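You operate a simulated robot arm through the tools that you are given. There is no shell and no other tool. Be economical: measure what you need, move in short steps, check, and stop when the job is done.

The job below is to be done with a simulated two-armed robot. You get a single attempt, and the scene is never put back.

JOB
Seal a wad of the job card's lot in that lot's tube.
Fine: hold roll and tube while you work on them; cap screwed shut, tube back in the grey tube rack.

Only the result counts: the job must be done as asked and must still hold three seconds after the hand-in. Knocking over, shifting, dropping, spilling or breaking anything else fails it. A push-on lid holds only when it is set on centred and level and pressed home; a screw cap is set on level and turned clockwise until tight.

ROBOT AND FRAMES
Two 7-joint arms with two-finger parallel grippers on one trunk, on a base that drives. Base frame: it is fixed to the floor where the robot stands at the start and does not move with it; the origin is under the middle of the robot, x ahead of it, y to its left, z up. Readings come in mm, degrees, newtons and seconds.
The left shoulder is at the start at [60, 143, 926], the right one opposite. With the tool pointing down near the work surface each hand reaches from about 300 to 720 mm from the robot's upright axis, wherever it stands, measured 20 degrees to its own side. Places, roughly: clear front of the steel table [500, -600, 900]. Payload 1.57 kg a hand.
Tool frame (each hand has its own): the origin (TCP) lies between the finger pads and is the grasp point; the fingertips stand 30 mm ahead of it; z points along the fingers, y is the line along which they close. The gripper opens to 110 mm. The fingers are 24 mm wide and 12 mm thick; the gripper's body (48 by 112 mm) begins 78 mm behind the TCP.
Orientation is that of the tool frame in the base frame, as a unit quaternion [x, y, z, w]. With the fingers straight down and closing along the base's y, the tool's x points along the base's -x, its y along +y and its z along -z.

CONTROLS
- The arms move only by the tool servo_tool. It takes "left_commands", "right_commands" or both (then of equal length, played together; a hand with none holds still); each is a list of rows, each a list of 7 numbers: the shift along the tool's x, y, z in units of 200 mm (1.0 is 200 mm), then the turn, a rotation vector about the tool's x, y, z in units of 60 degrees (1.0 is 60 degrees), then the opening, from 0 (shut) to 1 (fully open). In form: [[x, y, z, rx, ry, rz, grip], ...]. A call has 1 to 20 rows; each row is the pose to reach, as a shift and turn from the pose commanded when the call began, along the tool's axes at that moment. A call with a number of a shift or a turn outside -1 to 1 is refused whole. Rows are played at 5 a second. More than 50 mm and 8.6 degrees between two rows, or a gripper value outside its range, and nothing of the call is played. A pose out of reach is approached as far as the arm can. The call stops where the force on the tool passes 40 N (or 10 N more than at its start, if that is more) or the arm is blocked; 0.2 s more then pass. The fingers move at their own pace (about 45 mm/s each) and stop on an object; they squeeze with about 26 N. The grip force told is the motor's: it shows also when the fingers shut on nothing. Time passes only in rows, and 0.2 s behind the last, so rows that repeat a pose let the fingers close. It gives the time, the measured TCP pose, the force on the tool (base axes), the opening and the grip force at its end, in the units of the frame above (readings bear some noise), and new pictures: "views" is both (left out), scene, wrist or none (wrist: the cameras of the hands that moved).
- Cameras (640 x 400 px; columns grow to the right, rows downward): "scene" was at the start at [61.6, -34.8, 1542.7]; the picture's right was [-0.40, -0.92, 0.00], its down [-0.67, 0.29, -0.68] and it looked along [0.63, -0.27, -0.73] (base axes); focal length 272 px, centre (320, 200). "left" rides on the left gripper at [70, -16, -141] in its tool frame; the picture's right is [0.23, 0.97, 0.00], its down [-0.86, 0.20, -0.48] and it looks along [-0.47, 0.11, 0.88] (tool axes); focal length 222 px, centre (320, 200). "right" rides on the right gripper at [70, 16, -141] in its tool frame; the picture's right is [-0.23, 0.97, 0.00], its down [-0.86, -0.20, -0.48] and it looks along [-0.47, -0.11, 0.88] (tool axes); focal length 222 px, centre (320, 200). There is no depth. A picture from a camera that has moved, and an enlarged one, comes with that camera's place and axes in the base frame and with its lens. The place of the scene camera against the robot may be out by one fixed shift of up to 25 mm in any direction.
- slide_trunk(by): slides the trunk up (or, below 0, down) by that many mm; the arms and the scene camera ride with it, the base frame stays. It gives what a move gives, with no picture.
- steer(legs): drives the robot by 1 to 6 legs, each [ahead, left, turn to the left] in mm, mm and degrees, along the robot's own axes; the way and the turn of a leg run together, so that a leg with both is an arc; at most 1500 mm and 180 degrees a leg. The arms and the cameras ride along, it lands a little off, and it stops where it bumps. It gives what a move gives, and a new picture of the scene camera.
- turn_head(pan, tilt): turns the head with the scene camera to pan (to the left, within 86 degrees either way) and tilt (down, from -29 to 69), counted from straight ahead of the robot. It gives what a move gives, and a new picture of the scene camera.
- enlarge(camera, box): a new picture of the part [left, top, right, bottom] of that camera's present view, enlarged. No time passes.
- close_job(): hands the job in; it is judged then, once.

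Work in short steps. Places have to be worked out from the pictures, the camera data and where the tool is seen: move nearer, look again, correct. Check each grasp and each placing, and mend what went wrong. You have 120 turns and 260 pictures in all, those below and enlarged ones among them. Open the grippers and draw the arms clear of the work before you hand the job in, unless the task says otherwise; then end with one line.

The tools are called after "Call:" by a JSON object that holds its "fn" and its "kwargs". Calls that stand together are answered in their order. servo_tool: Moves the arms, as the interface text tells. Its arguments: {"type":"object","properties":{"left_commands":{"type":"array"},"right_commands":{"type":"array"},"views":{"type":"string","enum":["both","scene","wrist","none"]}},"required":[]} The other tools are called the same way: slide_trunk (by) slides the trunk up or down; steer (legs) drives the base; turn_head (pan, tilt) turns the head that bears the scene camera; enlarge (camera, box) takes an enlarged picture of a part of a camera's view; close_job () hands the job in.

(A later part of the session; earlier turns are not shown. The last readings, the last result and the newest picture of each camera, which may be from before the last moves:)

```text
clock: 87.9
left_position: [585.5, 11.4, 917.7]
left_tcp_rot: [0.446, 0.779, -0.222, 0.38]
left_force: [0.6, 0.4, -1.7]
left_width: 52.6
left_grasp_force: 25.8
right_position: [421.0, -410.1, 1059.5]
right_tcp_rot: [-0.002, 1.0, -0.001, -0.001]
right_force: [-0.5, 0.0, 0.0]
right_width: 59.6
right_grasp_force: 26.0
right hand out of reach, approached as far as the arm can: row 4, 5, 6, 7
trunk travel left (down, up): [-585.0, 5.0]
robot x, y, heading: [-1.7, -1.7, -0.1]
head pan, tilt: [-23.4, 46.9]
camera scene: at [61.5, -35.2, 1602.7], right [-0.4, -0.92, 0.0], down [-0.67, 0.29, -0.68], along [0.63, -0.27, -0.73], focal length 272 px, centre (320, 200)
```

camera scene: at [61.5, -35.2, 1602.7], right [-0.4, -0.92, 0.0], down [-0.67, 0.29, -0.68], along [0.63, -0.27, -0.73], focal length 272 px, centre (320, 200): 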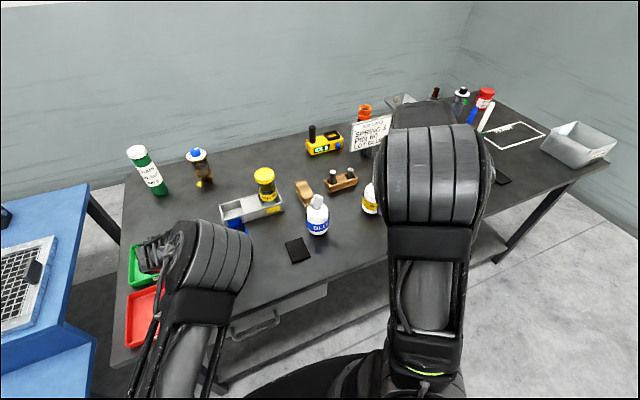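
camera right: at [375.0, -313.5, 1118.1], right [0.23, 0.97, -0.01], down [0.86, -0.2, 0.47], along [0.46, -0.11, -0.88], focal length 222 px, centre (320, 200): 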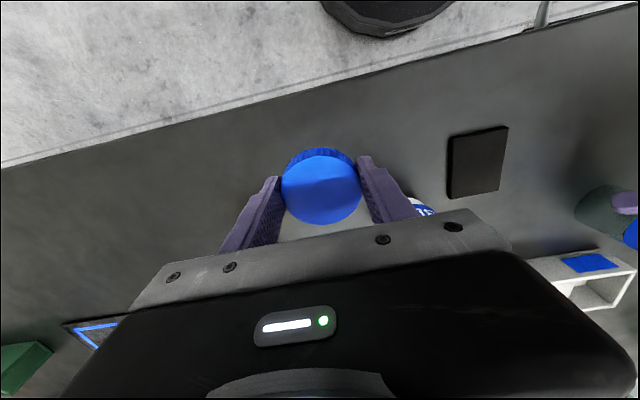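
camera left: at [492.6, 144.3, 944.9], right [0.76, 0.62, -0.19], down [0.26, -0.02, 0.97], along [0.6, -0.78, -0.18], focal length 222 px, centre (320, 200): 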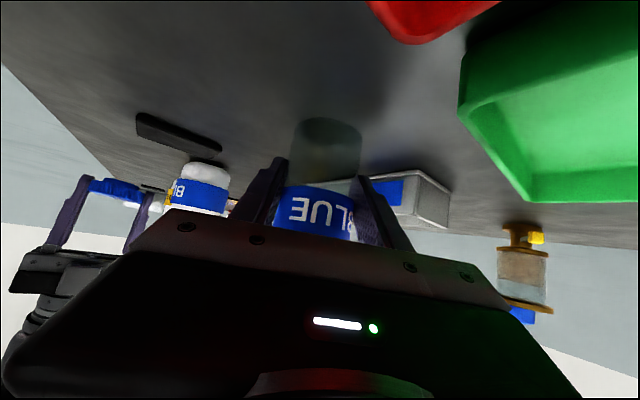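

The elbow is upright rather than outward. Simplest is to use the trunk for the descent, so first the left hand sets the tube on the table, lets go and backs off.

Call:
{"fn": "servo_tool", "kwargs": {"left_commands": [[0.008, 0, 0.006, 0, 0, 0, 0], [0.014, 0, 0.011, 0, 0, 0, 0], [0.018, 0, 0.014, 0, 0, 0, 0], [0.018, 0, 0.014, 0, 0, 0, 0]], "views": "wrist"}}

Call:
{"fn": "enlarge", "kwargs": {"camera": "left", "box": [200, 60, 440, 240]}}

Call:
{"fn": "enlarge", "kwargs": {"camera": "scene", "box": [180, 170, 300, 260]}}

```text
clock: 88.9
left_position: [583.7, 10.5, 912.2]
left_tcp_rot: [0.446, 0.78, -0.222, 0.379]
left_force: [-0.6, -0.3, -1.3]
left_width: 52.5
left_grasp_force: 26.1
right_position: [420.8, -410.5, 1059.5]
right_tcp_rot: [-0.001, 1.0, -0.001, -0.003]
right_force: [-0.4, -0.3, -0.4]
right_width: 59.8
right_grasp_force: 26.1
trunk travel left (down, up): [-585.0, 5.0]
robot x, y, heading: [-0.6, 0.7, 0.0]
head pan, tilt: [-23.4, 46.9]
camera left: at [493.3, 136.5, 944.9], right [0.77, 0.61, -0.19], down [0.25, -0.02, 0.97], along [0.59, -0.79, -0.17], focal length 222 px, centre (320, 200)
```

left: 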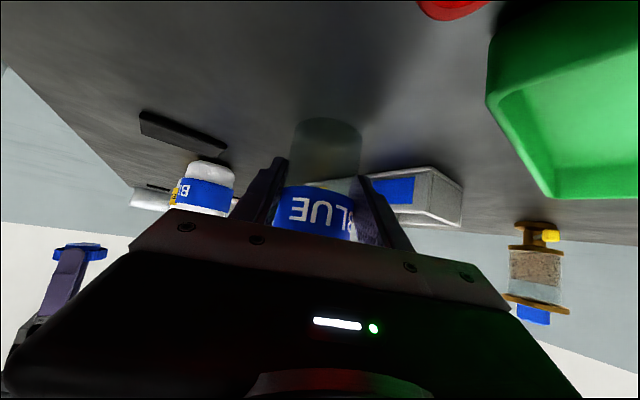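

```text
2.22 times, centred on (320, 150) of left
camera zoom: at [493.3, 136.5, 944.9], right [0.77, 0.61, -0.19], down [0.25, -0.02, 0.97], along [0.59, -0.79, -0.17], focal length 494 px, centre (320, 311)
```

zoom: 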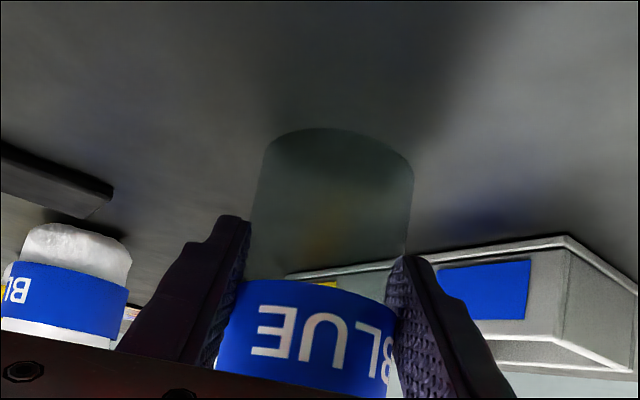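

```text
4.44 times, centred on (240, 215) of scene
camera zoom: at [61.6, -35.1, 1602.7], right [-0.4, -0.92, 0.0], down [-0.67, 0.29, -0.68], along [0.63, -0.27, -0.73], focal length 1208 px, centre (676, 133)
```

zoom: 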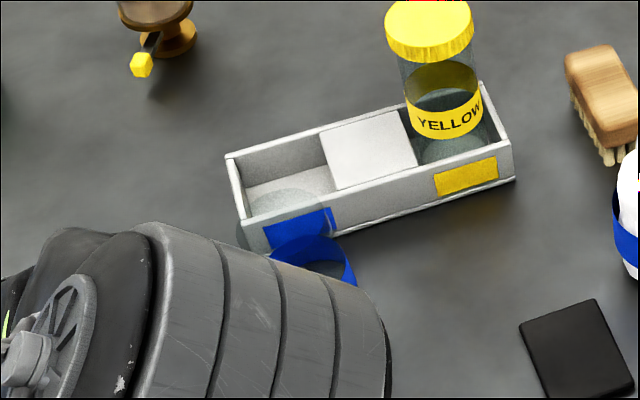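

Not yet touching; I lower in small steps until the force rises.

Call:
{"fn": "servo_tool", "kwargs": {"left_commands": [[0.01, 0, 0.008, 0, 0, 0, 0], [0.02, 0, 0.0155, 0, 0, 0, 0], [0.02, 0, 0.0155, 0, 0, 0, 0]], "views": "none"}}

Call:
{"fn": "servo_tool", "kwargs": {"left_commands": [[0.006, 0, 0.0046, 0, 0, 0, 0], [0.012, 0, 0.0092, 0, 0, 0, 0], [0.012, 0, 0.0092, 0, 0, 0, 0]], "views": "wrist"}}

Call:
{"fn": "enlarge", "kwargs": {"camera": "left", "box": [200, 60, 440, 240]}}

```text
clock: 89.7
left_position: [584.2, 10.8, 911.6]
left_tcp_rot: [0.446, 0.778, -0.222, 0.382]
left_force: [2.3, -1.0, 18.3]
left_width: 53.0
left_grasp_force: 25.4
right_position: [418.4, -410.2, 1060.9]
right_tcp_rot: [-0.001, 1.0, -0.002, -0.002]
right_force: [0.2, -0.4, 0.1]
right_width: 59.7
right_grasp_force: 26.5
trunk travel left (down, up): [-585.0, 5.0]
robot x, y, heading: [-2.0, 0.2, 0.1]
head pan, tilt: [-23.4, 46.9]
```

```text
clock: 90.5
left_position: [584.5, 10.9, 906.0]
left_tcp_rot: [0.446, 0.779, -0.221, 0.381]
left_force: [5.1, -2.0, 17.9]
left_width: 52.8
left_grasp_force: 26.1
right_position: [419.7, -410.3, 1060.2]
right_tcp_rot: [0.0, 1.0, -0.001, -0.001]
right_force: [-0.4, -0.1, -0.4]
right_width: 59.7
right_grasp_force: 25.9
trunk travel left (down, up): [-585.0, 5.0]
robot x, y, heading: [-3.3, -1.0, 0.0]
head pan, tilt: [-23.4, 46.9]
camera left: at [493.1, 136.1, 937.8], right [0.77, 0.61, -0.18], down [0.25, -0.02, 0.97], along [0.59, -0.79, -0.17], focal length 222 px, centre (320, 200)
```

left: 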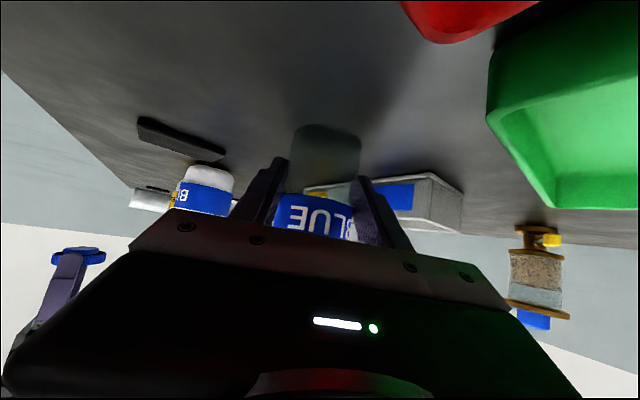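

```text
2.22 times, centred on (320, 150) of left
camera zoom: at [493.1, 136.1, 937.8], right [0.77, 0.61, -0.18], down [0.25, -0.02, 0.97], along [0.59, -0.79, -0.17], focal length 494 px, centre (320, 311)
```

zoom: 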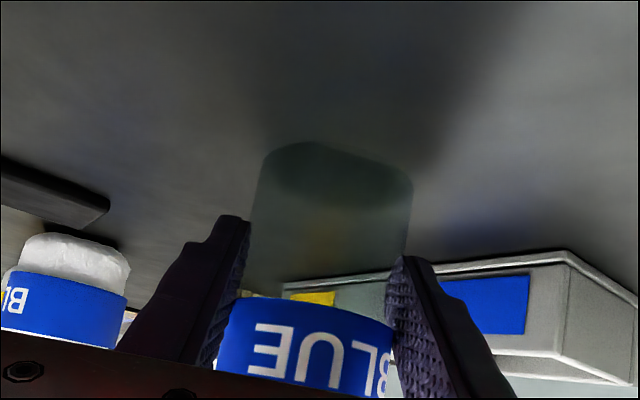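

Contact (18 N) — the tube is seated on the table. I open the left hand slowly and check before backing off.

Call:
{"fn": "servo_tool", "kwargs": {"left_commands": [[-0.008, 0, -0.006, 0, 0, 0, 0], [-0.008, 0, -0.006, 0, 0, 0, 0.56], [-0.008, 0, -0.006, 0, 0, 0, 0.65], [-0.008, 0, -0.006, 0, 0, 0, 0.8], [-0.008, 0, -0.006, 0, 0, 0, 0.8]], "views": "wrist"}}

Call:
{"fn": "enlarge", "kwargs": {"camera": "left", "box": [200, 60, 440, 240]}}

```text
clock: 91.7
left_position: [585.4, 10.6, 906.7]
left_tcp_rot: [0.447, 0.779, -0.222, 0.38]
left_force: [-0.2, -0.3, 0.8]
left_width: 88.1
left_grasp_force: 0.0
right_position: [420.5, -411.2, 1058.8]
right_tcp_rot: [-0.001, 1.0, -0.002, -0.003]
right_force: [0.0, 0.2, 0.0]
right_width: 59.4
right_grasp_force: 26.0
trunk travel left (down, up): [-585.0, 5.0]
robot x, y, heading: [-1.3, -1.5, 0.2]
head pan, tilt: [-23.4, 46.9]
camera left: at [493.3, 136.8, 938.9], right [0.77, 0.61, -0.19], down [0.25, -0.02, 0.97], along [0.59, -0.79, -0.17], focal length 222 px, centre (320, 200)
```

left: 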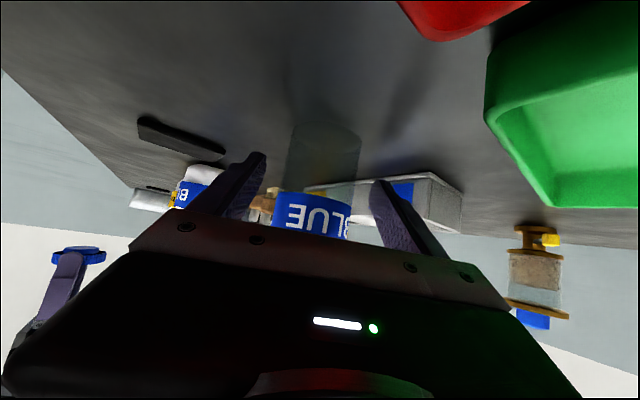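

```text
2.22 times, centred on (320, 150) of left
camera zoom: at [493.3, 136.8, 938.9], right [0.77, 0.61, -0.19], down [0.25, -0.02, 0.97], along [0.59, -0.79, -0.17], focal length 494 px, centre (320, 311)
```

zoom: 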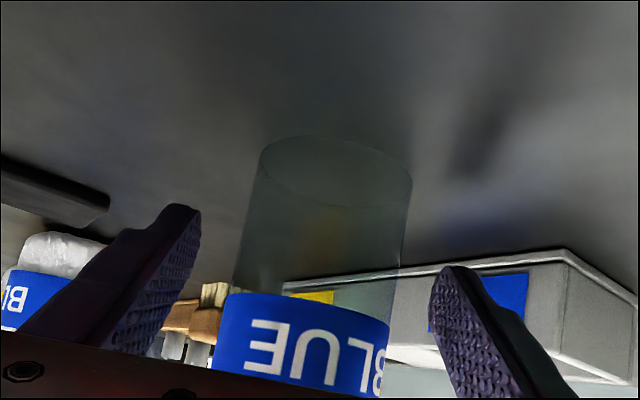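

The tube stands on its own. I back the left hand straight off along its own axis.

Call:
{"fn": "servo_tool", "kwargs": {"left_commands": [[0, 0, -0.2, 0, 0, 0, 0.9], [0, 0, -0.4, 0, 0, 0, 1], [0, 0, -0.6, 0, 0, 0, 1], [0, 0, -0.75, 0, 0, 0, 1], [0, 0, -0.75, 0, 0, 0, 1]]}}

```text
clock: 92.9
left_position: [526.4, 114.3, 998.2]
left_tcp_rot: [0.446, 0.779, -0.222, 0.379]
left_force: [0.5, 0.3, -0.5]
left_width: 110.0
left_grasp_force: 0.1
right_position: [421.2, -410.5, 1059.9]
right_tcp_rot: [0.0, 1.0, -0.001, -0.003]
right_force: [0.6, 1.4, 0.8]
right_width: 59.7
right_grasp_force: 25.9
trunk travel left (down, up): [-585.0, 5.0]
robot x, y, heading: [4.4, -1.9, -0.1]
head pan, tilt: [-23.4, 46.9]
camera scene: at [61.7, -35.3, 1602.7], right [-0.4, -0.92, 0.0], down [-0.67, 0.29, -0.68], along [0.63, -0.27, -0.73], focal length 272 px, centre (320, 200)
camera left: at [435.0, 239.9, 1030.7], right [0.77, 0.61, -0.19], down [0.25, -0.02, 0.97], along [0.59, -0.79, -0.17], focal length 222 px, centre (320, 200)
```

scene: 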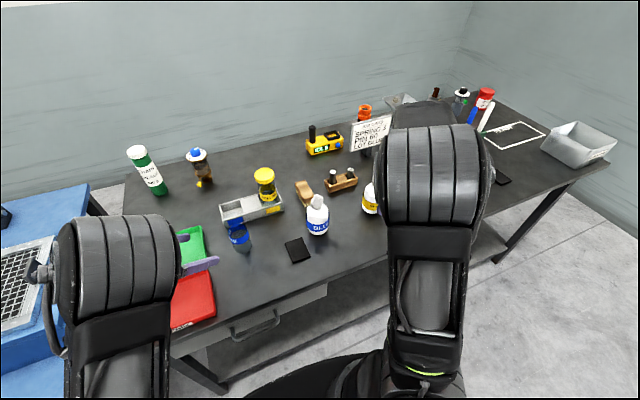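
left: 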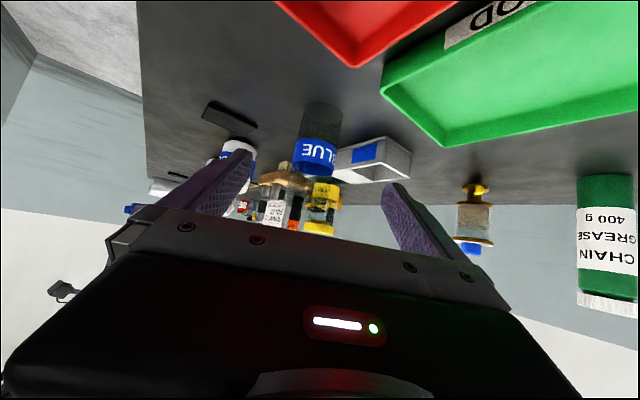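

The tube stands free at about (585, 10). I raise the left hand clear, and lower the right as far as it goes, before sliding the trunk down.

Call:
{"fn": "servo_tool", "kwargs": {"left_commands": [[-0.1, 0, -0.077, 0, 0, 0, 1], [-0.2, 0, -0.154, 0, 0, 0, 1], [-0.3, 0, -0.23, 0, 0, 0, 1], [-0.4, 0, -0.31, 0, 0, 0, 1], [-0.48, 0, -0.37, 0, 0, 0, 1], [-0.48, 0, -0.37, 0, 0, 0, 1]], "right_commands": [[0, 0, 0.08, 0, 0, 0, 0], [0, 0, 0.16, 0, 0, 0, 0], [0, 0, 0.24, 0, 0, 0, 0], [0, 0, 0.32, 0, 0, 0, 0], [0, 0, 0.4, 0, 0, 0, 0], [0, 0, 0.4, 0, 0, 0, 0]], "views": "scene"}}

```text
clock: 94.3
left_position: [526.3, 114.1, 1118.4]
left_tcp_rot: [0.446, 0.779, -0.222, 0.38]
left_force: [0.5, -0.8, 0.0]
left_width: 110.2
left_grasp_force: 0.0
right_position: [421.0, -411.4, 1058.6]
right_tcp_rot: [-0.001, 1.0, -0.002, -0.003]
right_force: [0.0, 0.7, -0.3]
right_width: 59.8
right_grasp_force: 26.1
right hand out of reach, approached as far as the arm can: row 1, 2, 3, 4, 5, 6
trunk travel left (down, up): [-585.0, 5.0]
robot x, y, heading: [1.9, -1.1, -0.1]
head pan, tilt: [-23.4, 46.9]
camera scene: at [61.7, -35.0, 1602.7], right [-0.4, -0.92, 0.0], down [-0.67, 0.29, -0.68], along [0.63, -0.27, -0.73], focal length 272 px, centre (320, 200)
```

scene: 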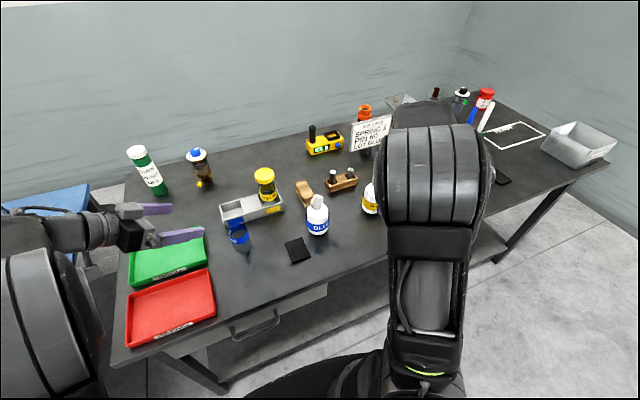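

The right arm can't descend in this posture, but the trunk can carry it down; the left is high enough. I slide in two steps.

Call:
{"fn": "slide_trunk", "kwargs": {"by": -110}}

Call:
{"fn": "turn_head", "kwargs": {"pan": -30, "tilt": 50}}

Call:
{"fn": "enlarge", "kwargs": {"camera": "right", "box": [0, 0, 640, 400]}}

```text
clock: 95.7
left_position: [525.8, 113.4, 1010.4]
left_tcp_rot: [0.447, 0.78, -0.221, 0.379]
left_force: [0.3, -0.3, 0.2]
left_width: 109.9
left_grasp_force: 0.1
right_position: [420.5, -411.5, 949.2]
right_tcp_rot: [-0.001, 1.0, -0.002, -0.003]
right_force: [0.2, 0.1, 0.0]
right_width: 60.0
right_grasp_force: 26.0
trunk travel left (down, up): [-475.0, 115.0]
robot x, y, heading: [-0.5, -0.3, -0.0]
head pan, tilt: [-23.4, 46.9]
```

```text
clock: 96.4
left_position: [526.4, 114.4, 1009.7]
left_tcp_rot: [0.446, 0.78, -0.221, 0.38]
left_force: [-0.5, -0.1, 0.3]
left_width: 110.0
left_grasp_force: 0.0
right_position: [420.9, -410.0, 950.4]
right_tcp_rot: [-0.001, 1.0, -0.001, -0.002]
right_force: [0.5, -0.3, -0.5]
right_width: 59.6
right_grasp_force: 26.2
trunk travel left (down, up): [-475.0, 115.0]
robot x, y, heading: [-0.6, 0.8, 0.1]
head pan, tilt: [-30.0, 50.0]
camera scene: at [55.0, -41.7, 1488.5], right [-0.5, -0.87, 0.0], down [-0.66, 0.38, -0.64], along [0.56, -0.32, -0.77], focal length 272 px, centre (320, 200)
```

scene: 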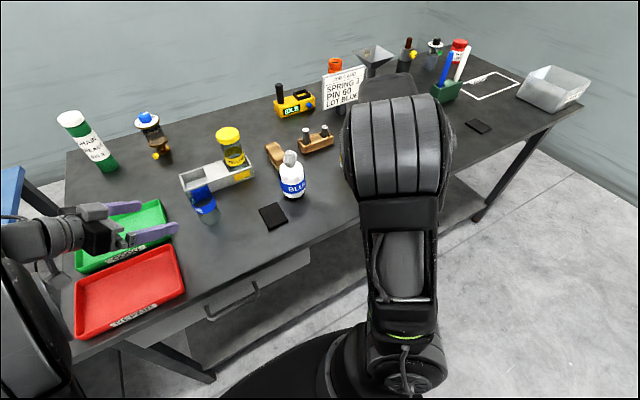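

```text
1.00 times, centred on (320, 200) of right
camera zoom: at [351.4, -392.8, 1091.5], right [0.23, 0.97, -0.01], down [0.86, -0.2, 0.48], along [0.46, -0.11, -0.88], focal length 222 px, centre (320, 200)
```

zoom: 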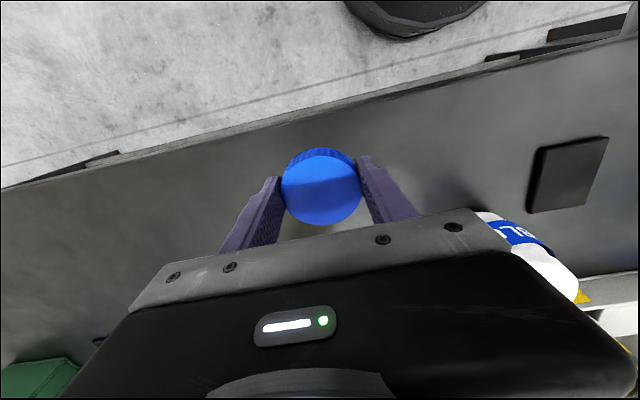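

Spot is clear. I slide another 57 mm down so the cap reaches the table.

Call:
{"fn": "slide_trunk", "kwargs": {"by": -56}}

Call:
{"fn": "enlarge", "kwargs": {"camera": "right", "box": [200, 100, 440, 250]}}

```text
clock: 97.3
left_position: [524.6, 115.2, 953.6]
left_tcp_rot: [0.446, 0.78, -0.221, 0.38]
left_force: [0.0, -0.6, -0.5]
left_width: 110.1
left_grasp_force: 0.1
right_position: [420.4, -410.8, 893.5]
right_tcp_rot: [-0.001, 1.0, -0.001, -0.003]
right_force: [-0.7, 0.2, 3.6]
right_width: 59.7
right_grasp_force: 25.7
trunk travel left (down, up): [-419.0, 171.0]
robot x, y, heading: [-1.2, -4.4, -0.0]
head pan, tilt: [-30.0, 50.0]
```

```text
2.67 times, centred on (320, 175) of right
camera zoom: at [351.4, -392.7, 1035.7], right [0.23, 0.97, -0.01], down [0.86, -0.2, 0.48], along [0.46, -0.11, -0.88], focal length 592 px, centre (320, 267)
```

zoom: 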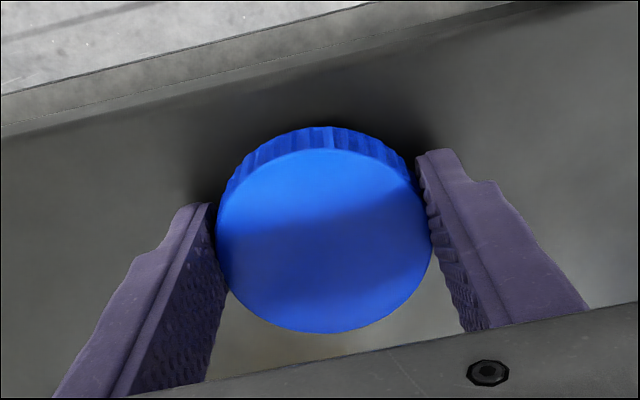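

Touching (3.6 N). I open the right hand and then raise the trunk by 100 mm.

Call:
{"fn": "servo_tool", "kwargs": {"right_commands": [[0, 0, 0, 0, 0, 0, 0.62], [0, 0, 0, 0, 0, 0, 0.8], [0, 0, 0, 0, 0, 0, 0.8]], "views": "wrist"}}

Call:
{"fn": "slide_trunk", "kwargs": {"by": 106}}

```text
clock: 98.1
left_position: [525.8, 114.9, 954.0]
left_tcp_rot: [0.446, 0.779, -0.222, 0.38]
left_force: [0.1, -0.2, 0.1]
left_width: 109.9
left_grasp_force: 0.0
right_position: [420.9, -411.7, 893.2]
right_tcp_rot: [-0.001, 1.0, -0.002, -0.002]
right_force: [0.8, 0.1, 0.8]
right_width: 87.9
right_grasp_force: 0.1
trunk travel left (down, up): [-419.0, 171.0]
robot x, y, heading: [-2.1, -2.5, -0.0]
head pan, tilt: [-30.0, 50.0]
camera right: at [351.4, -392.7, 1035.5], right [0.23, 0.97, -0.01], down [0.86, -0.2, 0.48], along [0.46, -0.11, -0.88], focal length 222 px, centre (320, 200)
```

right: 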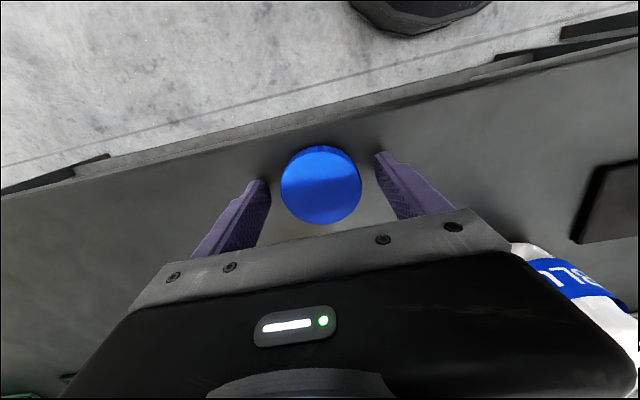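

```text
clock: 99.5
left_position: [525.6, 115.1, 1059.5]
left_tcp_rot: [0.446, 0.78, -0.221, 0.38]
left_force: [-0.4, 0.6, -0.5]
left_width: 110.0
left_grasp_force: 0.0
right_position: [421.8, -411.0, 999.1]
right_tcp_rot: [-0.001, 1.0, -0.002, -0.003]
right_force: [-0.2, 0.6, -0.1]
right_width: 88.0
right_grasp_force: 0.2
trunk travel left (down, up): [-525.0, 65.0]
robot x, y, heading: [3.1, 0.1, 0.0]
head pan, tilt: [-30.0, 50.0]
```

The cap lies flat on the table at about (421, -411). For the roll I'll drive the robot about 235 mm to the right so the roll is in front of its middle. First I raise both hands.

Call:
{"fn": "servo_tool", "kwargs": {"left_commands": [[-0.1, 0, -0.077, 0, 0, 0, 1], [-0.2, 0, -0.154, 0, 0, 0, 1], [-0.3, 0, -0.23, 0, 0, 0, 1], [-0.3, 0, -0.23, 0, 0, 0, 1]], "right_commands": [[0, 0, -0.15, 0, 0, 0, 1], [0, 0, -0.3, 0, 0, 0, 1], [0, 0, -0.4, 0, 0, 0, 1], [0, 0, -0.4, 0, 0, 0, 1]], "views": "none"}}

Call:
{"fn": "steer", "kwargs": {"legs": [[0, -235, 0]]}}

```text
clock: 100.5
left_position: [526.5, 115.0, 1134.5]
left_tcp_rot: [0.446, 0.779, -0.222, 0.381]
left_force: [0.7, 0.7, -0.1]
left_width: 110.0
left_grasp_force: 0.0
right_position: [420.3, -410.2, 1079.5]
right_tcp_rot: [0.0, 1.0, -0.002, -0.002]
right_force: [0.5, -0.8, -0.1]
right_width: 110.0
right_grasp_force: 0.0
trunk travel left (down, up): [-525.0, 65.0]
robot x, y, heading: [-1.2, -3.3, 0.0]
head pan, tilt: [-30.0, 50.0]
```

```text
clock: 102.3
left_position: [526.2, -121.7, 1135.5]
left_tcp_rot: [0.446, 0.779, -0.222, 0.38]
left_force: [0.6, -0.1, 0.5]
left_width: 109.9
left_grasp_force: 0.0
right_position: [421.5, -646.4, 1079.1]
right_tcp_rot: [0.0, 1.0, -0.001, -0.003]
right_force: [0.2, -0.1, -0.3]
right_width: 110.0
right_grasp_force: 0.0
trunk travel left (down, up): [-525.0, 65.0]
robot x, y, heading: [-1.0, -235.0, 0.0]
head pan, tilt: [-30.0, 50.0]
camera scene: at [54.8, -277.6, 1538.4], right [-0.5, -0.87, 0.0], down [-0.66, 0.38, -0.64], along [0.56, -0.32, -0.77], focal length 272 px, centre (320, 200)
```

scene: 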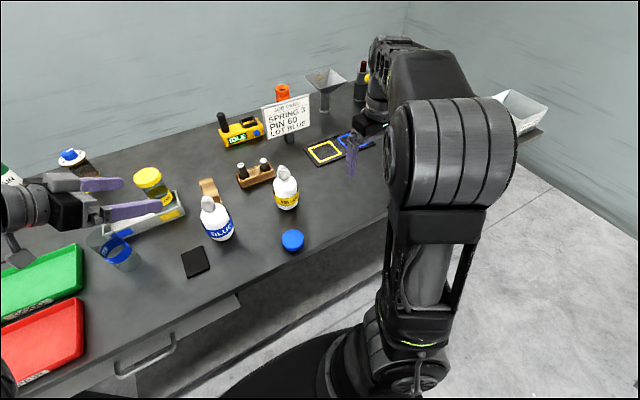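

The drive works nicely. I move the left to a pre-grasp beside the blue roll, start yawing the right hand for the tilted approach, and turn the head back.

Call:
{"fn": "servo_tool", "kwargs": {"left_commands": [[0.1, -0.011, 0.1, 0, 0, 0, 1], [0.2, -0.022, 0.2, 0, 0, 0, 1], [0.3, -0.035, 0.3, 0, 0, 0, 1], [0.4, -0.05, 0.4, 0, 0, 0, 1], [0.5, -0.06, 0.5, 0, 0, 0, 1], [0.6, -0.07, 0.6, 0, 0, 0, 1], [0.735, -0.088, 0.7245, 0, 0, 0, 1], [0.735, -0.088, 0.7245, 0, 0, 0, 1]], "right_commands": [[0, 0, 0, 0, 0, -0.14, 1], [0, 0, 0, 0, 0, -0.28, 1], [0, 0, 0, 0, 0, -0.42, 1], [0, 0, 0, 0, 0, -0.56, 1], [0, 0, 0, 0, 0, -0.7, 1], [0, 0, 0, 0, 0, -0.84, 1], [0, 0, 0, 0, 0, -0.98, 1], [0, 0, 0, 0, 0, -0.98, 1]], "views": "none"}}

Call:
{"fn": "turn_head", "kwargs": {"pan": -8, "tilt": 50}}

Call:
{"fn": "enlarge", "kwargs": {"camera": "left", "box": [120, 40, 520, 260]}}

```text
clock: 104.1
left_position: [521.3, -151.2, 930.1]
left_tcp_rot: [0.447, 0.778, -0.223, 0.381]
left_force: [0.1, 0.3, 1.0]
left_width: 110.1
left_grasp_force: 0.1
right_position: [421.5, -645.9, 1080.3]
right_tcp_rot: [-0.492, 0.87, -0.001, -0.004]
right_force: [-0.6, 0.7, -0.7]
right_width: 110.0
right_grasp_force: 0.1
trunk travel left (down, up): [-525.0, 65.0]
robot x, y, heading: [-2.8, -234.6, -0.1]
head pan, tilt: [-30.0, 50.0]
```

```text
clock: 104.9
left_position: [521.1, -150.4, 930.8]
left_tcp_rot: [0.447, 0.779, -0.222, 0.38]
left_force: [0.3, -0.4, -0.9]
left_width: 110.1
left_grasp_force: 0.1
right_position: [421.0, -645.8, 1079.3]
right_tcp_rot: [-0.492, 0.871, -0.001, -0.003]
right_force: [0.8, 0.9, -0.5]
right_width: 110.1
right_grasp_force: 0.0
trunk travel left (down, up): [-525.0, 65.0]
robot x, y, heading: [-5.3, -234.6, -0.2]
head pan, tilt: [-8.0, 50.0]
camera scene: at [64.4, -248.6, 1538.4], right [-0.14, -0.99, 0.0], down [-0.76, 0.11, -0.64], along [0.64, -0.09, -0.77], focal length 272 px, centre (320, 200)
```

scene: 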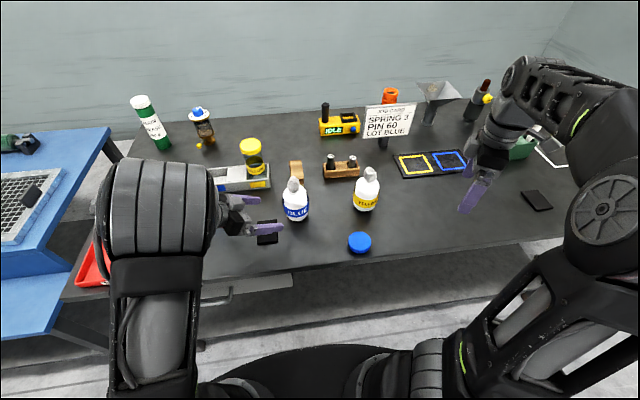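

```text
1.60 times, centred on (320, 150) of left
camera zoom: at [429.8, -25.2, 962.4], right [0.77, 0.61, -0.19], down [0.25, -0.02, 0.97], along [0.59, -0.79, -0.17], focal length 355 px, centre (320, 280)
```

zoom: 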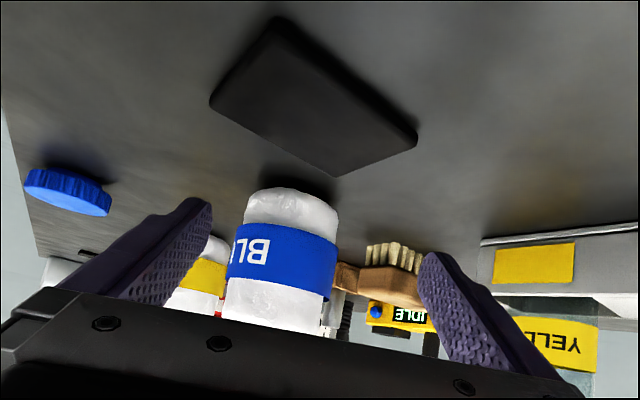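

The roll's centre works out at about (558, -246) from several views. I centre the left fingers sideways, advance, and close on the roll; the right yaws the rest.

Call:
{"fn": "servo_tool", "kwargs": {"left_commands": [[0, -0.0795, 0, 0, 0, 0, 1], [-0.07, -0.0795, 0.105, 0, 0, 0, 1], [-0.14, -0.0795, 0.21, 0, 0, 0, 1], [-0.21, -0.0795, 0.32, 0, 0, 0, 1], [-0.276, -0.0795, 0.423, 0, 0, 0, 1], [-0.276, -0.0795, 0.423, 0, 0, 0, 1]], "right_commands": [[0, 0, 0, 0, 0, -0.13, 1], [0, 0, 0, 0, 0, -0.26, 1], [0, 0, 0, 0, 0, -0.39, 1], [0, 0, 0, 0, 0, -0.51, 1], [0, 0, 0, 0, 0, -0.51, 1], [0, 0, 0, 0, 0, -0.51, 1]]}}

Call:
{"fn": "enlarge", "kwargs": {"camera": "left", "box": [160, 40, 480, 240]}}

```text
clock: 106.3
left_position: [558.4, -245.4, 923.0]
left_tcp_rot: [0.446, 0.779, -0.222, 0.38]
left_force: [0.0, 0.2, -0.1]
left_width: 110.1
left_grasp_force: 0.1
right_position: [421.5, -645.5, 1079.3]
right_tcp_rot: [-0.704, 0.71, 0.001, -0.004]
right_force: [0.1, -0.2, 0.1]
right_width: 110.1
right_grasp_force: 0.0
trunk travel left (down, up): [-525.0, 65.0]
robot x, y, heading: [0.6, -238.9, -0.1]
head pan, tilt: [-8.0, 50.0]
camera scene: at [64.3, -248.3, 1538.4], right [-0.14, -0.99, 0.0], down [-0.76, 0.11, -0.64], along [0.64, -0.09, -0.77], focal length 272 px, centre (320, 200)
camera right: at [404.0, -712.8, 1221.4], right [-0.97, 0.24, 0.0], down [0.21, 0.86, 0.47], along [0.11, 0.46, -0.88], focal length 222 px, centre (320, 200)
camera left: at [467.5, -120.6, 954.5], right [0.77, 0.61, -0.19], down [0.25, -0.02, 0.97], along [0.59, -0.79, -0.17], focal length 222 px, centre (320, 200)
```

scene: 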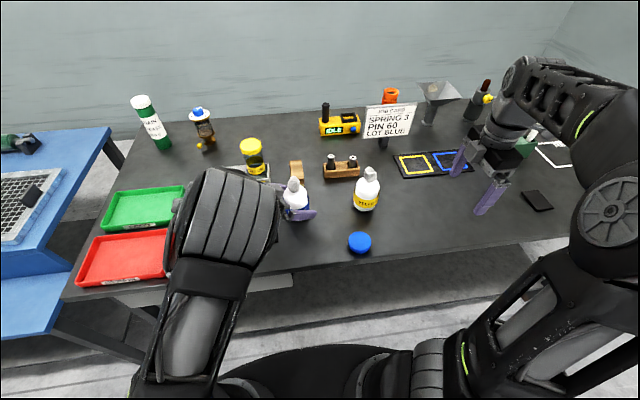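
right: 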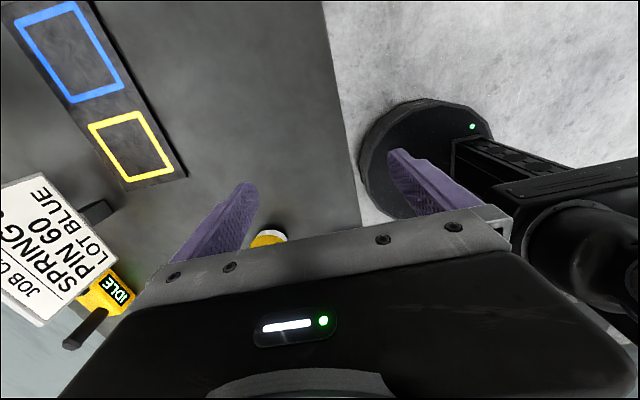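
left: 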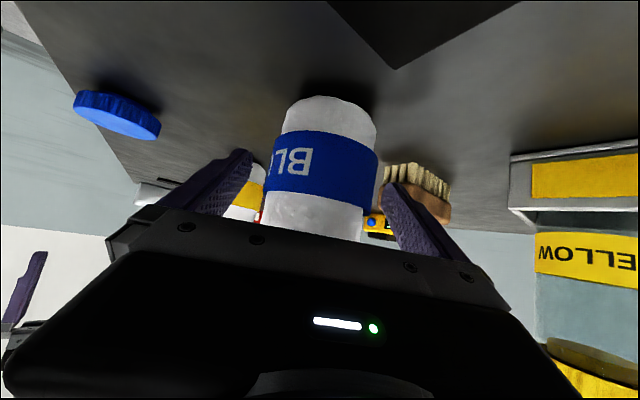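

```text
2.00 times, centred on (320, 140) of left
camera zoom: at [467.5, -120.6, 954.5], right [0.77, 0.61, -0.19], down [0.25, -0.02, 0.97], along [0.59, -0.79, -0.17], focal length 444 px, centre (320, 320)
```

zoom: 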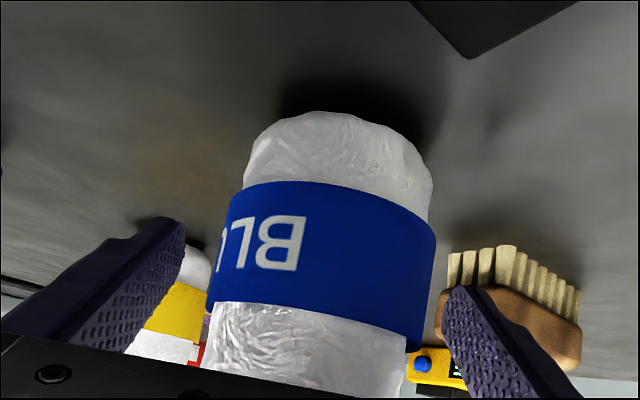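

The roll is between the pads, 3 mm off-centre. I shift that and close gently; meanwhile the right hand tilts 45° to point left.

Call:
{"fn": "servo_tool", "kwargs": {"left_commands": [[0, 0.015, 0, 0, 0, 0, 1], [0, 0.015, 0, 0, 0, 0, 0.5], [0, 0.015, 0, 0, 0, 0, 0], [0, 0.015, 0, 0, 0, 0, 0], [0, 0.015, 0, 0, 0, 0, 0], [0, 0.015, 0, 0, 0, 0, 0], [0, 0.015, 0, 0, 0, 0, 0]], "right_commands": [[0, 0, 0, 0, -0.125, 0, 1], [0, 0, 0, 0, -0.25, 0, 1], [0, 0, 0, 0, -0.375, 0, 1], [0, 0, 0, 0, -0.5, 0, 1], [0, 0, 0, 0, -0.625, 0, 1], [0, 0, 0, 0, -0.75, 0, 1], [0, 0, 0, 0, -0.75, 0, 1]]}}

```text
clock: 107.9
left_position: [563.7, -241.8, 923.4]
left_tcp_rot: [0.446, 0.779, -0.223, 0.381]
left_force: [0.5, 0.8, 0.1]
left_width: 68.7
left_grasp_force: 26.0
right_position: [425.7, -607.5, 1050.8]
right_tcp_rot: [-0.662, 0.691, 0.16, 0.244]
right_force: [0.0, 0.4, 1.1]
right_width: 110.0
right_grasp_force: 0.0
right hand out of reach, approached as far as the arm can: row 2, 3, 4, 5, 6, 7
trunk travel left (down, up): [-525.0, 65.0]
robot x, y, heading: [-5.0, -236.3, 0.0]
head pan, tilt: [-8.0, 50.0]
camera scene: at [65.4, -245.6, 1538.5], right [-0.14, -0.99, 0.0], down [-0.76, 0.11, -0.64], along [0.64, -0.09, -0.77], focal length 272 px, centre (320, 200)
camera right: at [389.2, -741.6, 1128.6], right [-0.96, 0.26, 0.03], down [0.14, 0.44, 0.89], along [0.22, 0.86, -0.46], focal length 222 px, centre (320, 200)
camera left: at [471.0, -117.0, 954.0], right [0.77, 0.61, -0.19], down [0.25, -0.02, 0.97], along [0.59, -0.79, -0.17], focal length 222 px, centre (320, 200)
```

scene: 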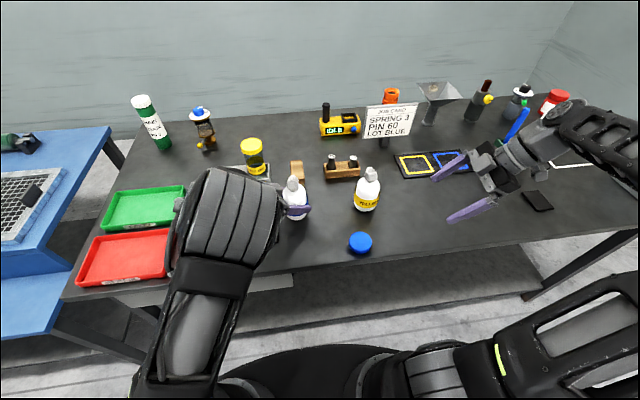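
right: 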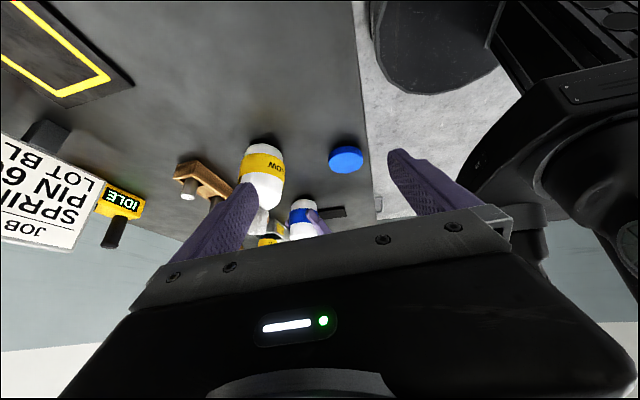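
left: 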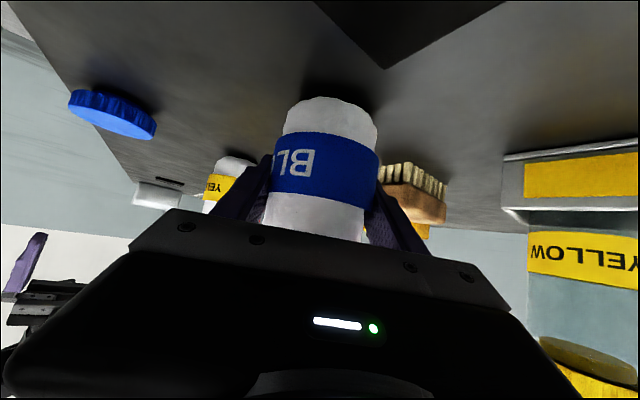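

The roll is held (68.7 mm). The right hand, elbow well outside, goes half way toward the wad while I correct its tilt.

Call:
{"fn": "servo_tool", "kwargs": {"right_commands": [[-0.13, -0.05, 0.07, -0.024, -0.04, 0.004, 1], [-0.27, -0.11, 0.15, -0.048, -0.08, 0.008, 1], [-0.4, -0.17, 0.23, -0.072, -0.12, 0.012, 1], [-0.54, -0.23, 0.31, -0.096, -0.16, 0.016, 1], [-0.674, -0.285, 0.384, -0.12, -0.195, 0.02, 1], [-0.674, -0.285, 0.384, -0.12, -0.195, 0.02, 1]], "views": "wrist"}}

```text
clock: 109.3
left_position: [562.8, -245.1, 922.2]
left_tcp_rot: [0.447, 0.779, -0.222, 0.38]
left_force: [-0.2, -0.1, 0.1]
left_width: 68.4
left_grasp_force: 25.8
right_position: [490.2, -458.9, 1067.9]
right_tcp_rot: [-0.648, 0.658, 0.272, 0.27]
right_force: [-0.6, -0.5, -0.2]
right_width: 109.8
right_grasp_force: 0.0
trunk travel left (down, up): [-525.0, 65.0]
robot x, y, heading: [-1.5, -232.6, 0.2]
head pan, tilt: [-8.0, 50.0]
camera right: at [472.3, -608.2, 1117.8], right [-0.97, 0.17, 0.17], down [0.21, 0.26, 0.94], along [0.12, 0.95, -0.29], focal length 222 px, centre (320, 200)
```

right: 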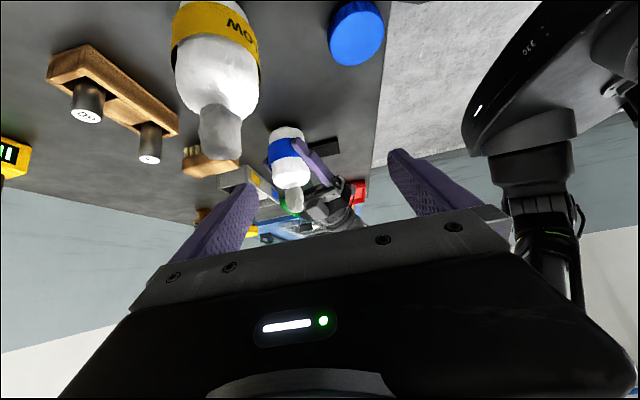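

The blue wad's centre reads about (560, -246, 998). I go to a pre-approach 70 mm short, on its line.

Call:
{"fn": "servo_tool", "kwargs": {"right_commands": [[-0.1, -0.068, 0.116, 0, 0, 0, 1], [-0.2, -0.135, 0.232, 0, 0, 0, 1], [-0.3, -0.2, 0.35, 0, 0, 0, 0.8], [-0.41, -0.27, 0.465, 0, 0, 0, 0.7], [-0.51, -0.338, 0.58, 0, 0, 0, 0.7], [-0.51, -0.338, 0.58, 0, 0, 0, 0.7]]}}

Call:
{"fn": "enlarge", "kwargs": {"camera": "right", "box": [180, 80, 440, 260]}}

```text
clock: 110.7
left_position: [562.0, -245.3, 922.6]
left_tcp_rot: [0.447, 0.779, -0.222, 0.38]
left_force: [0.5, -0.3, -0.8]
left_width: 68.4
left_grasp_force: 26.3
right_position: [559.6, -306.2, 1057.0]
right_tcp_rot: [-0.648, 0.658, 0.272, 0.27]
right_force: [0.1, -0.6, 1.1]
right_width: 77.0
right_grasp_force: 0.0
trunk travel left (down, up): [-525.0, 65.0]
robot x, y, heading: [0.4, -234.2, 0.1]
head pan, tilt: [-8.0, 50.0]
camera scene: at [64.4, -248.7, 1538.4], right [-0.14, -0.99, 0.0], down [-0.76, 0.11, -0.64], along [0.64, -0.09, -0.77], focal length 272 px, centre (320, 200)
camera right: at [541.1, -454.8, 1107.4], right [-0.97, 0.17, 0.17], down [0.21, 0.26, 0.94], along [0.12, 0.95, -0.29], focal length 222 px, centre (320, 200)
```

scene: 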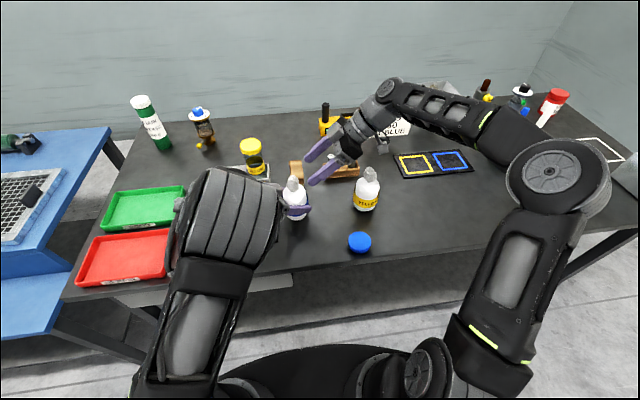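
right: 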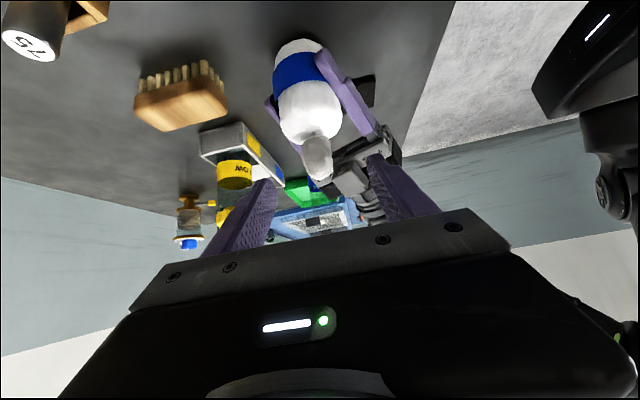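

```text
2.22 times, centred on (310, 170) of right
camera zoom: at [541.1, -454.8, 1107.4], right [-0.97, 0.17, 0.17], down [0.21, 0.26, 0.94], along [0.12, 0.95, -0.29], focal length 494 px, centre (342, 267)
```

zoom: 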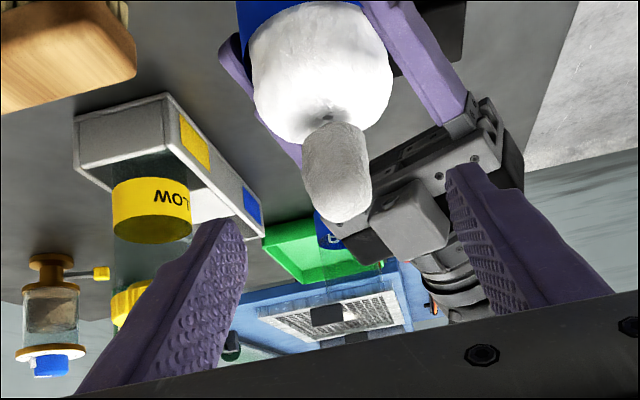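

Wad centre confirmed at (561, -246, 998), clear of the left hand's body. I advance 68 mm and close on it.

Call:
{"fn": "servo_tool", "kwargs": {"right_commands": [[0, -0.008, 0.1, 0, 0, 0, 0.7], [0, -0.008, 0.2, 0, 0, 0, 0.7], [0, -0.008, 0.3, 0, 0, 0, 0.7], [0, -0.008, 0.345, 0, 0, 0, 0.7], [0, -0.008, 0.345, 0, 0, 0, 0.4], [0, -0.008, 0.345, 0, 0, 0, 0], [0, -0.008, 0.345, 0, 0, 0, 0], [0, -0.008, 0.345, 0, 0, 0, 0], [0, -0.008, 0.345, 0, 0, 0, 0]], "views": "wrist"}}

Call:
{"fn": "enlarge", "kwargs": {"camera": "right", "box": [200, 80, 440, 260]}}

```text
clock: 112.7
left_position: [562.9, -245.2, 922.4]
left_tcp_rot: [0.446, 0.779, -0.221, 0.38]
left_force: [0.6, -0.3, -0.2]
left_width: 68.7
left_grasp_force: 25.9
right_position: [560.5, -257.8, 1008.6]
right_tcp_rot: [-0.648, 0.658, 0.272, 0.27]
right_force: [-0.2, -0.1, 0.8]
right_width: 28.1
right_grasp_force: 26.0
trunk travel left (down, up): [-525.0, 65.0]
robot x, y, heading: [0.4, -237.8, -0.1]
head pan, tilt: [-8.0, 50.0]
camera right: at [542.9, -405.8, 1058.1], right [-0.97, 0.17, 0.17], down [0.21, 0.26, 0.94], along [0.12, 0.95, -0.29], focal length 222 px, centre (320, 200)
```

right: 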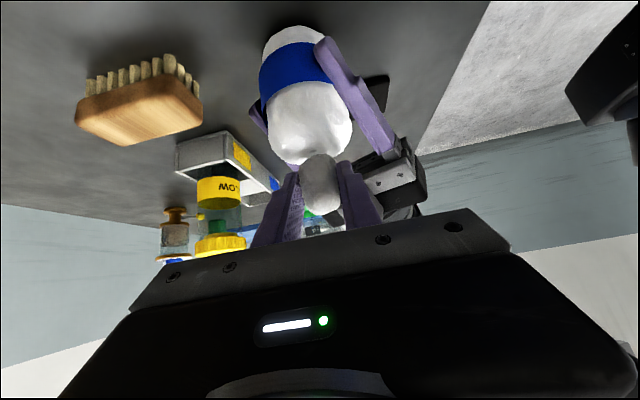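

```text
2.22 times, centred on (320, 170) of right
camera zoom: at [542.9, -405.8, 1058.1], right [-0.97, 0.17, 0.17], down [0.21, 0.26, 0.94], along [0.12, 0.95, -0.29], focal length 494 px, centre (320, 267)
```

zoom: 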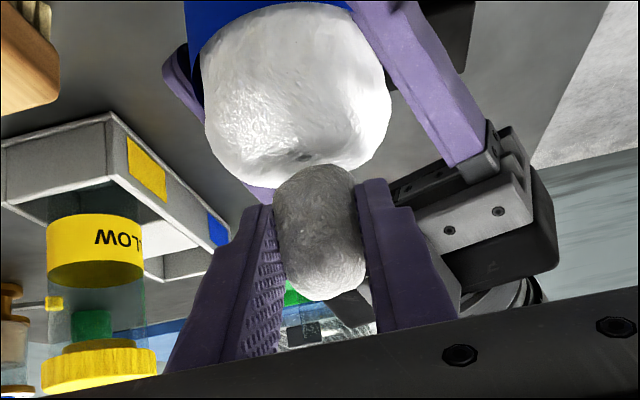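

The wad is gripped (28 mm). I pull it straight up slowly while the left holds the roll.

Call:
{"fn": "servo_tool", "kwargs": {"right_commands": [[-0.02, 0, -0.02, 0, 0, 0, 0], [-0.04, 0, -0.04, 0, 0, 0, 0], [-0.07, 0, -0.07, 0, 0, 0, 0], [-0.1, 0, -0.1, 0, 0, 0, 0], [-0.14, 0, -0.14, 0, 0, 0, 0], [-0.18, 0, -0.18, 0, 0, 0, 0], [-0.23, 0, -0.23, 0, 0, 0, 0], [-0.283, 0, -0.282, 0, 0, 0, 0], [-0.283, 0, -0.282, 0, 0, 0, 0]]}}

Call:
{"fn": "enlarge", "kwargs": {"camera": "right", "box": [200, 60, 440, 260]}}

```text
clock: 114.7
left_position: [562.2, -244.3, 922.8]
left_tcp_rot: [0.446, 0.779, -0.222, 0.38]
left_force: [-0.3, 0.0, 0.0]
left_width: 68.2
left_grasp_force: 26.4
right_position: [560.9, -257.0, 1088.6]
right_tcp_rot: [-0.648, 0.658, 0.272, 0.271]
right_force: [0.1, 0.5, -0.5]
right_width: 28.0
right_grasp_force: 26.0
trunk travel left (down, up): [-525.0, 65.0]
robot x, y, heading: [-1.8, -231.2, -0.3]
head pan, tilt: [-8.0, 50.0]
camera scene: at [64.5, -248.5, 1538.4], right [-0.14, -0.99, 0.0], down [-0.76, 0.11, -0.64], along [0.64, -0.09, -0.77], focal length 272 px, centre (320, 200)
camera right: at [543.1, -406.0, 1138.6], right [-0.97, 0.17, 0.17], down [0.21, 0.26, 0.94], along [0.12, 0.95, -0.29], focal length 222 px, centre (320, 200)
```

scene: 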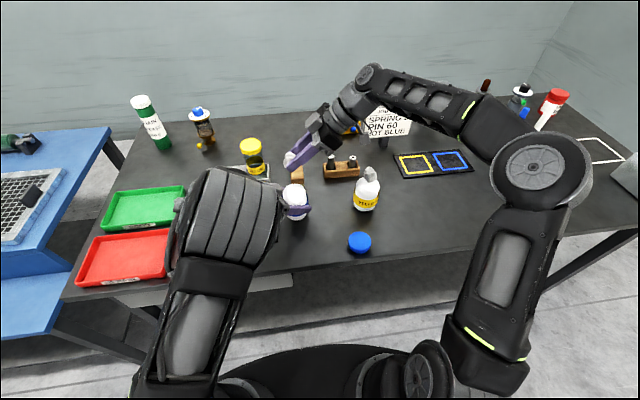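
right: 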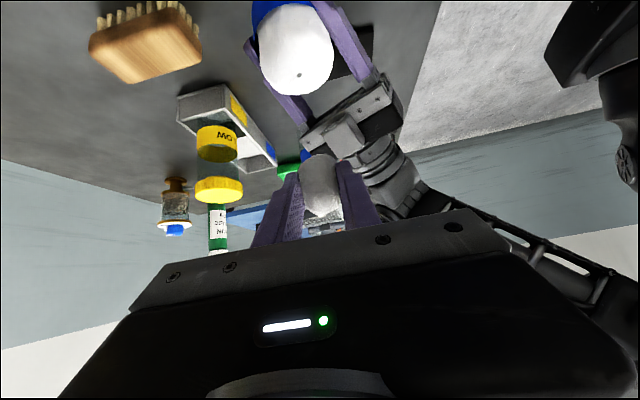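

```text
2.00 times, centred on (320, 160) of right
camera zoom: at [543.1, -406.0, 1138.6], right [-0.97, 0.17, 0.17], down [0.21, 0.26, 0.94], along [0.12, 0.95, -0.29], focal length 444 px, centre (320, 280)
```

zoom: 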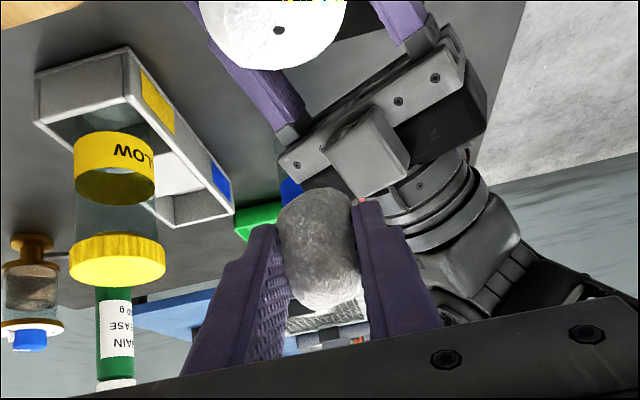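

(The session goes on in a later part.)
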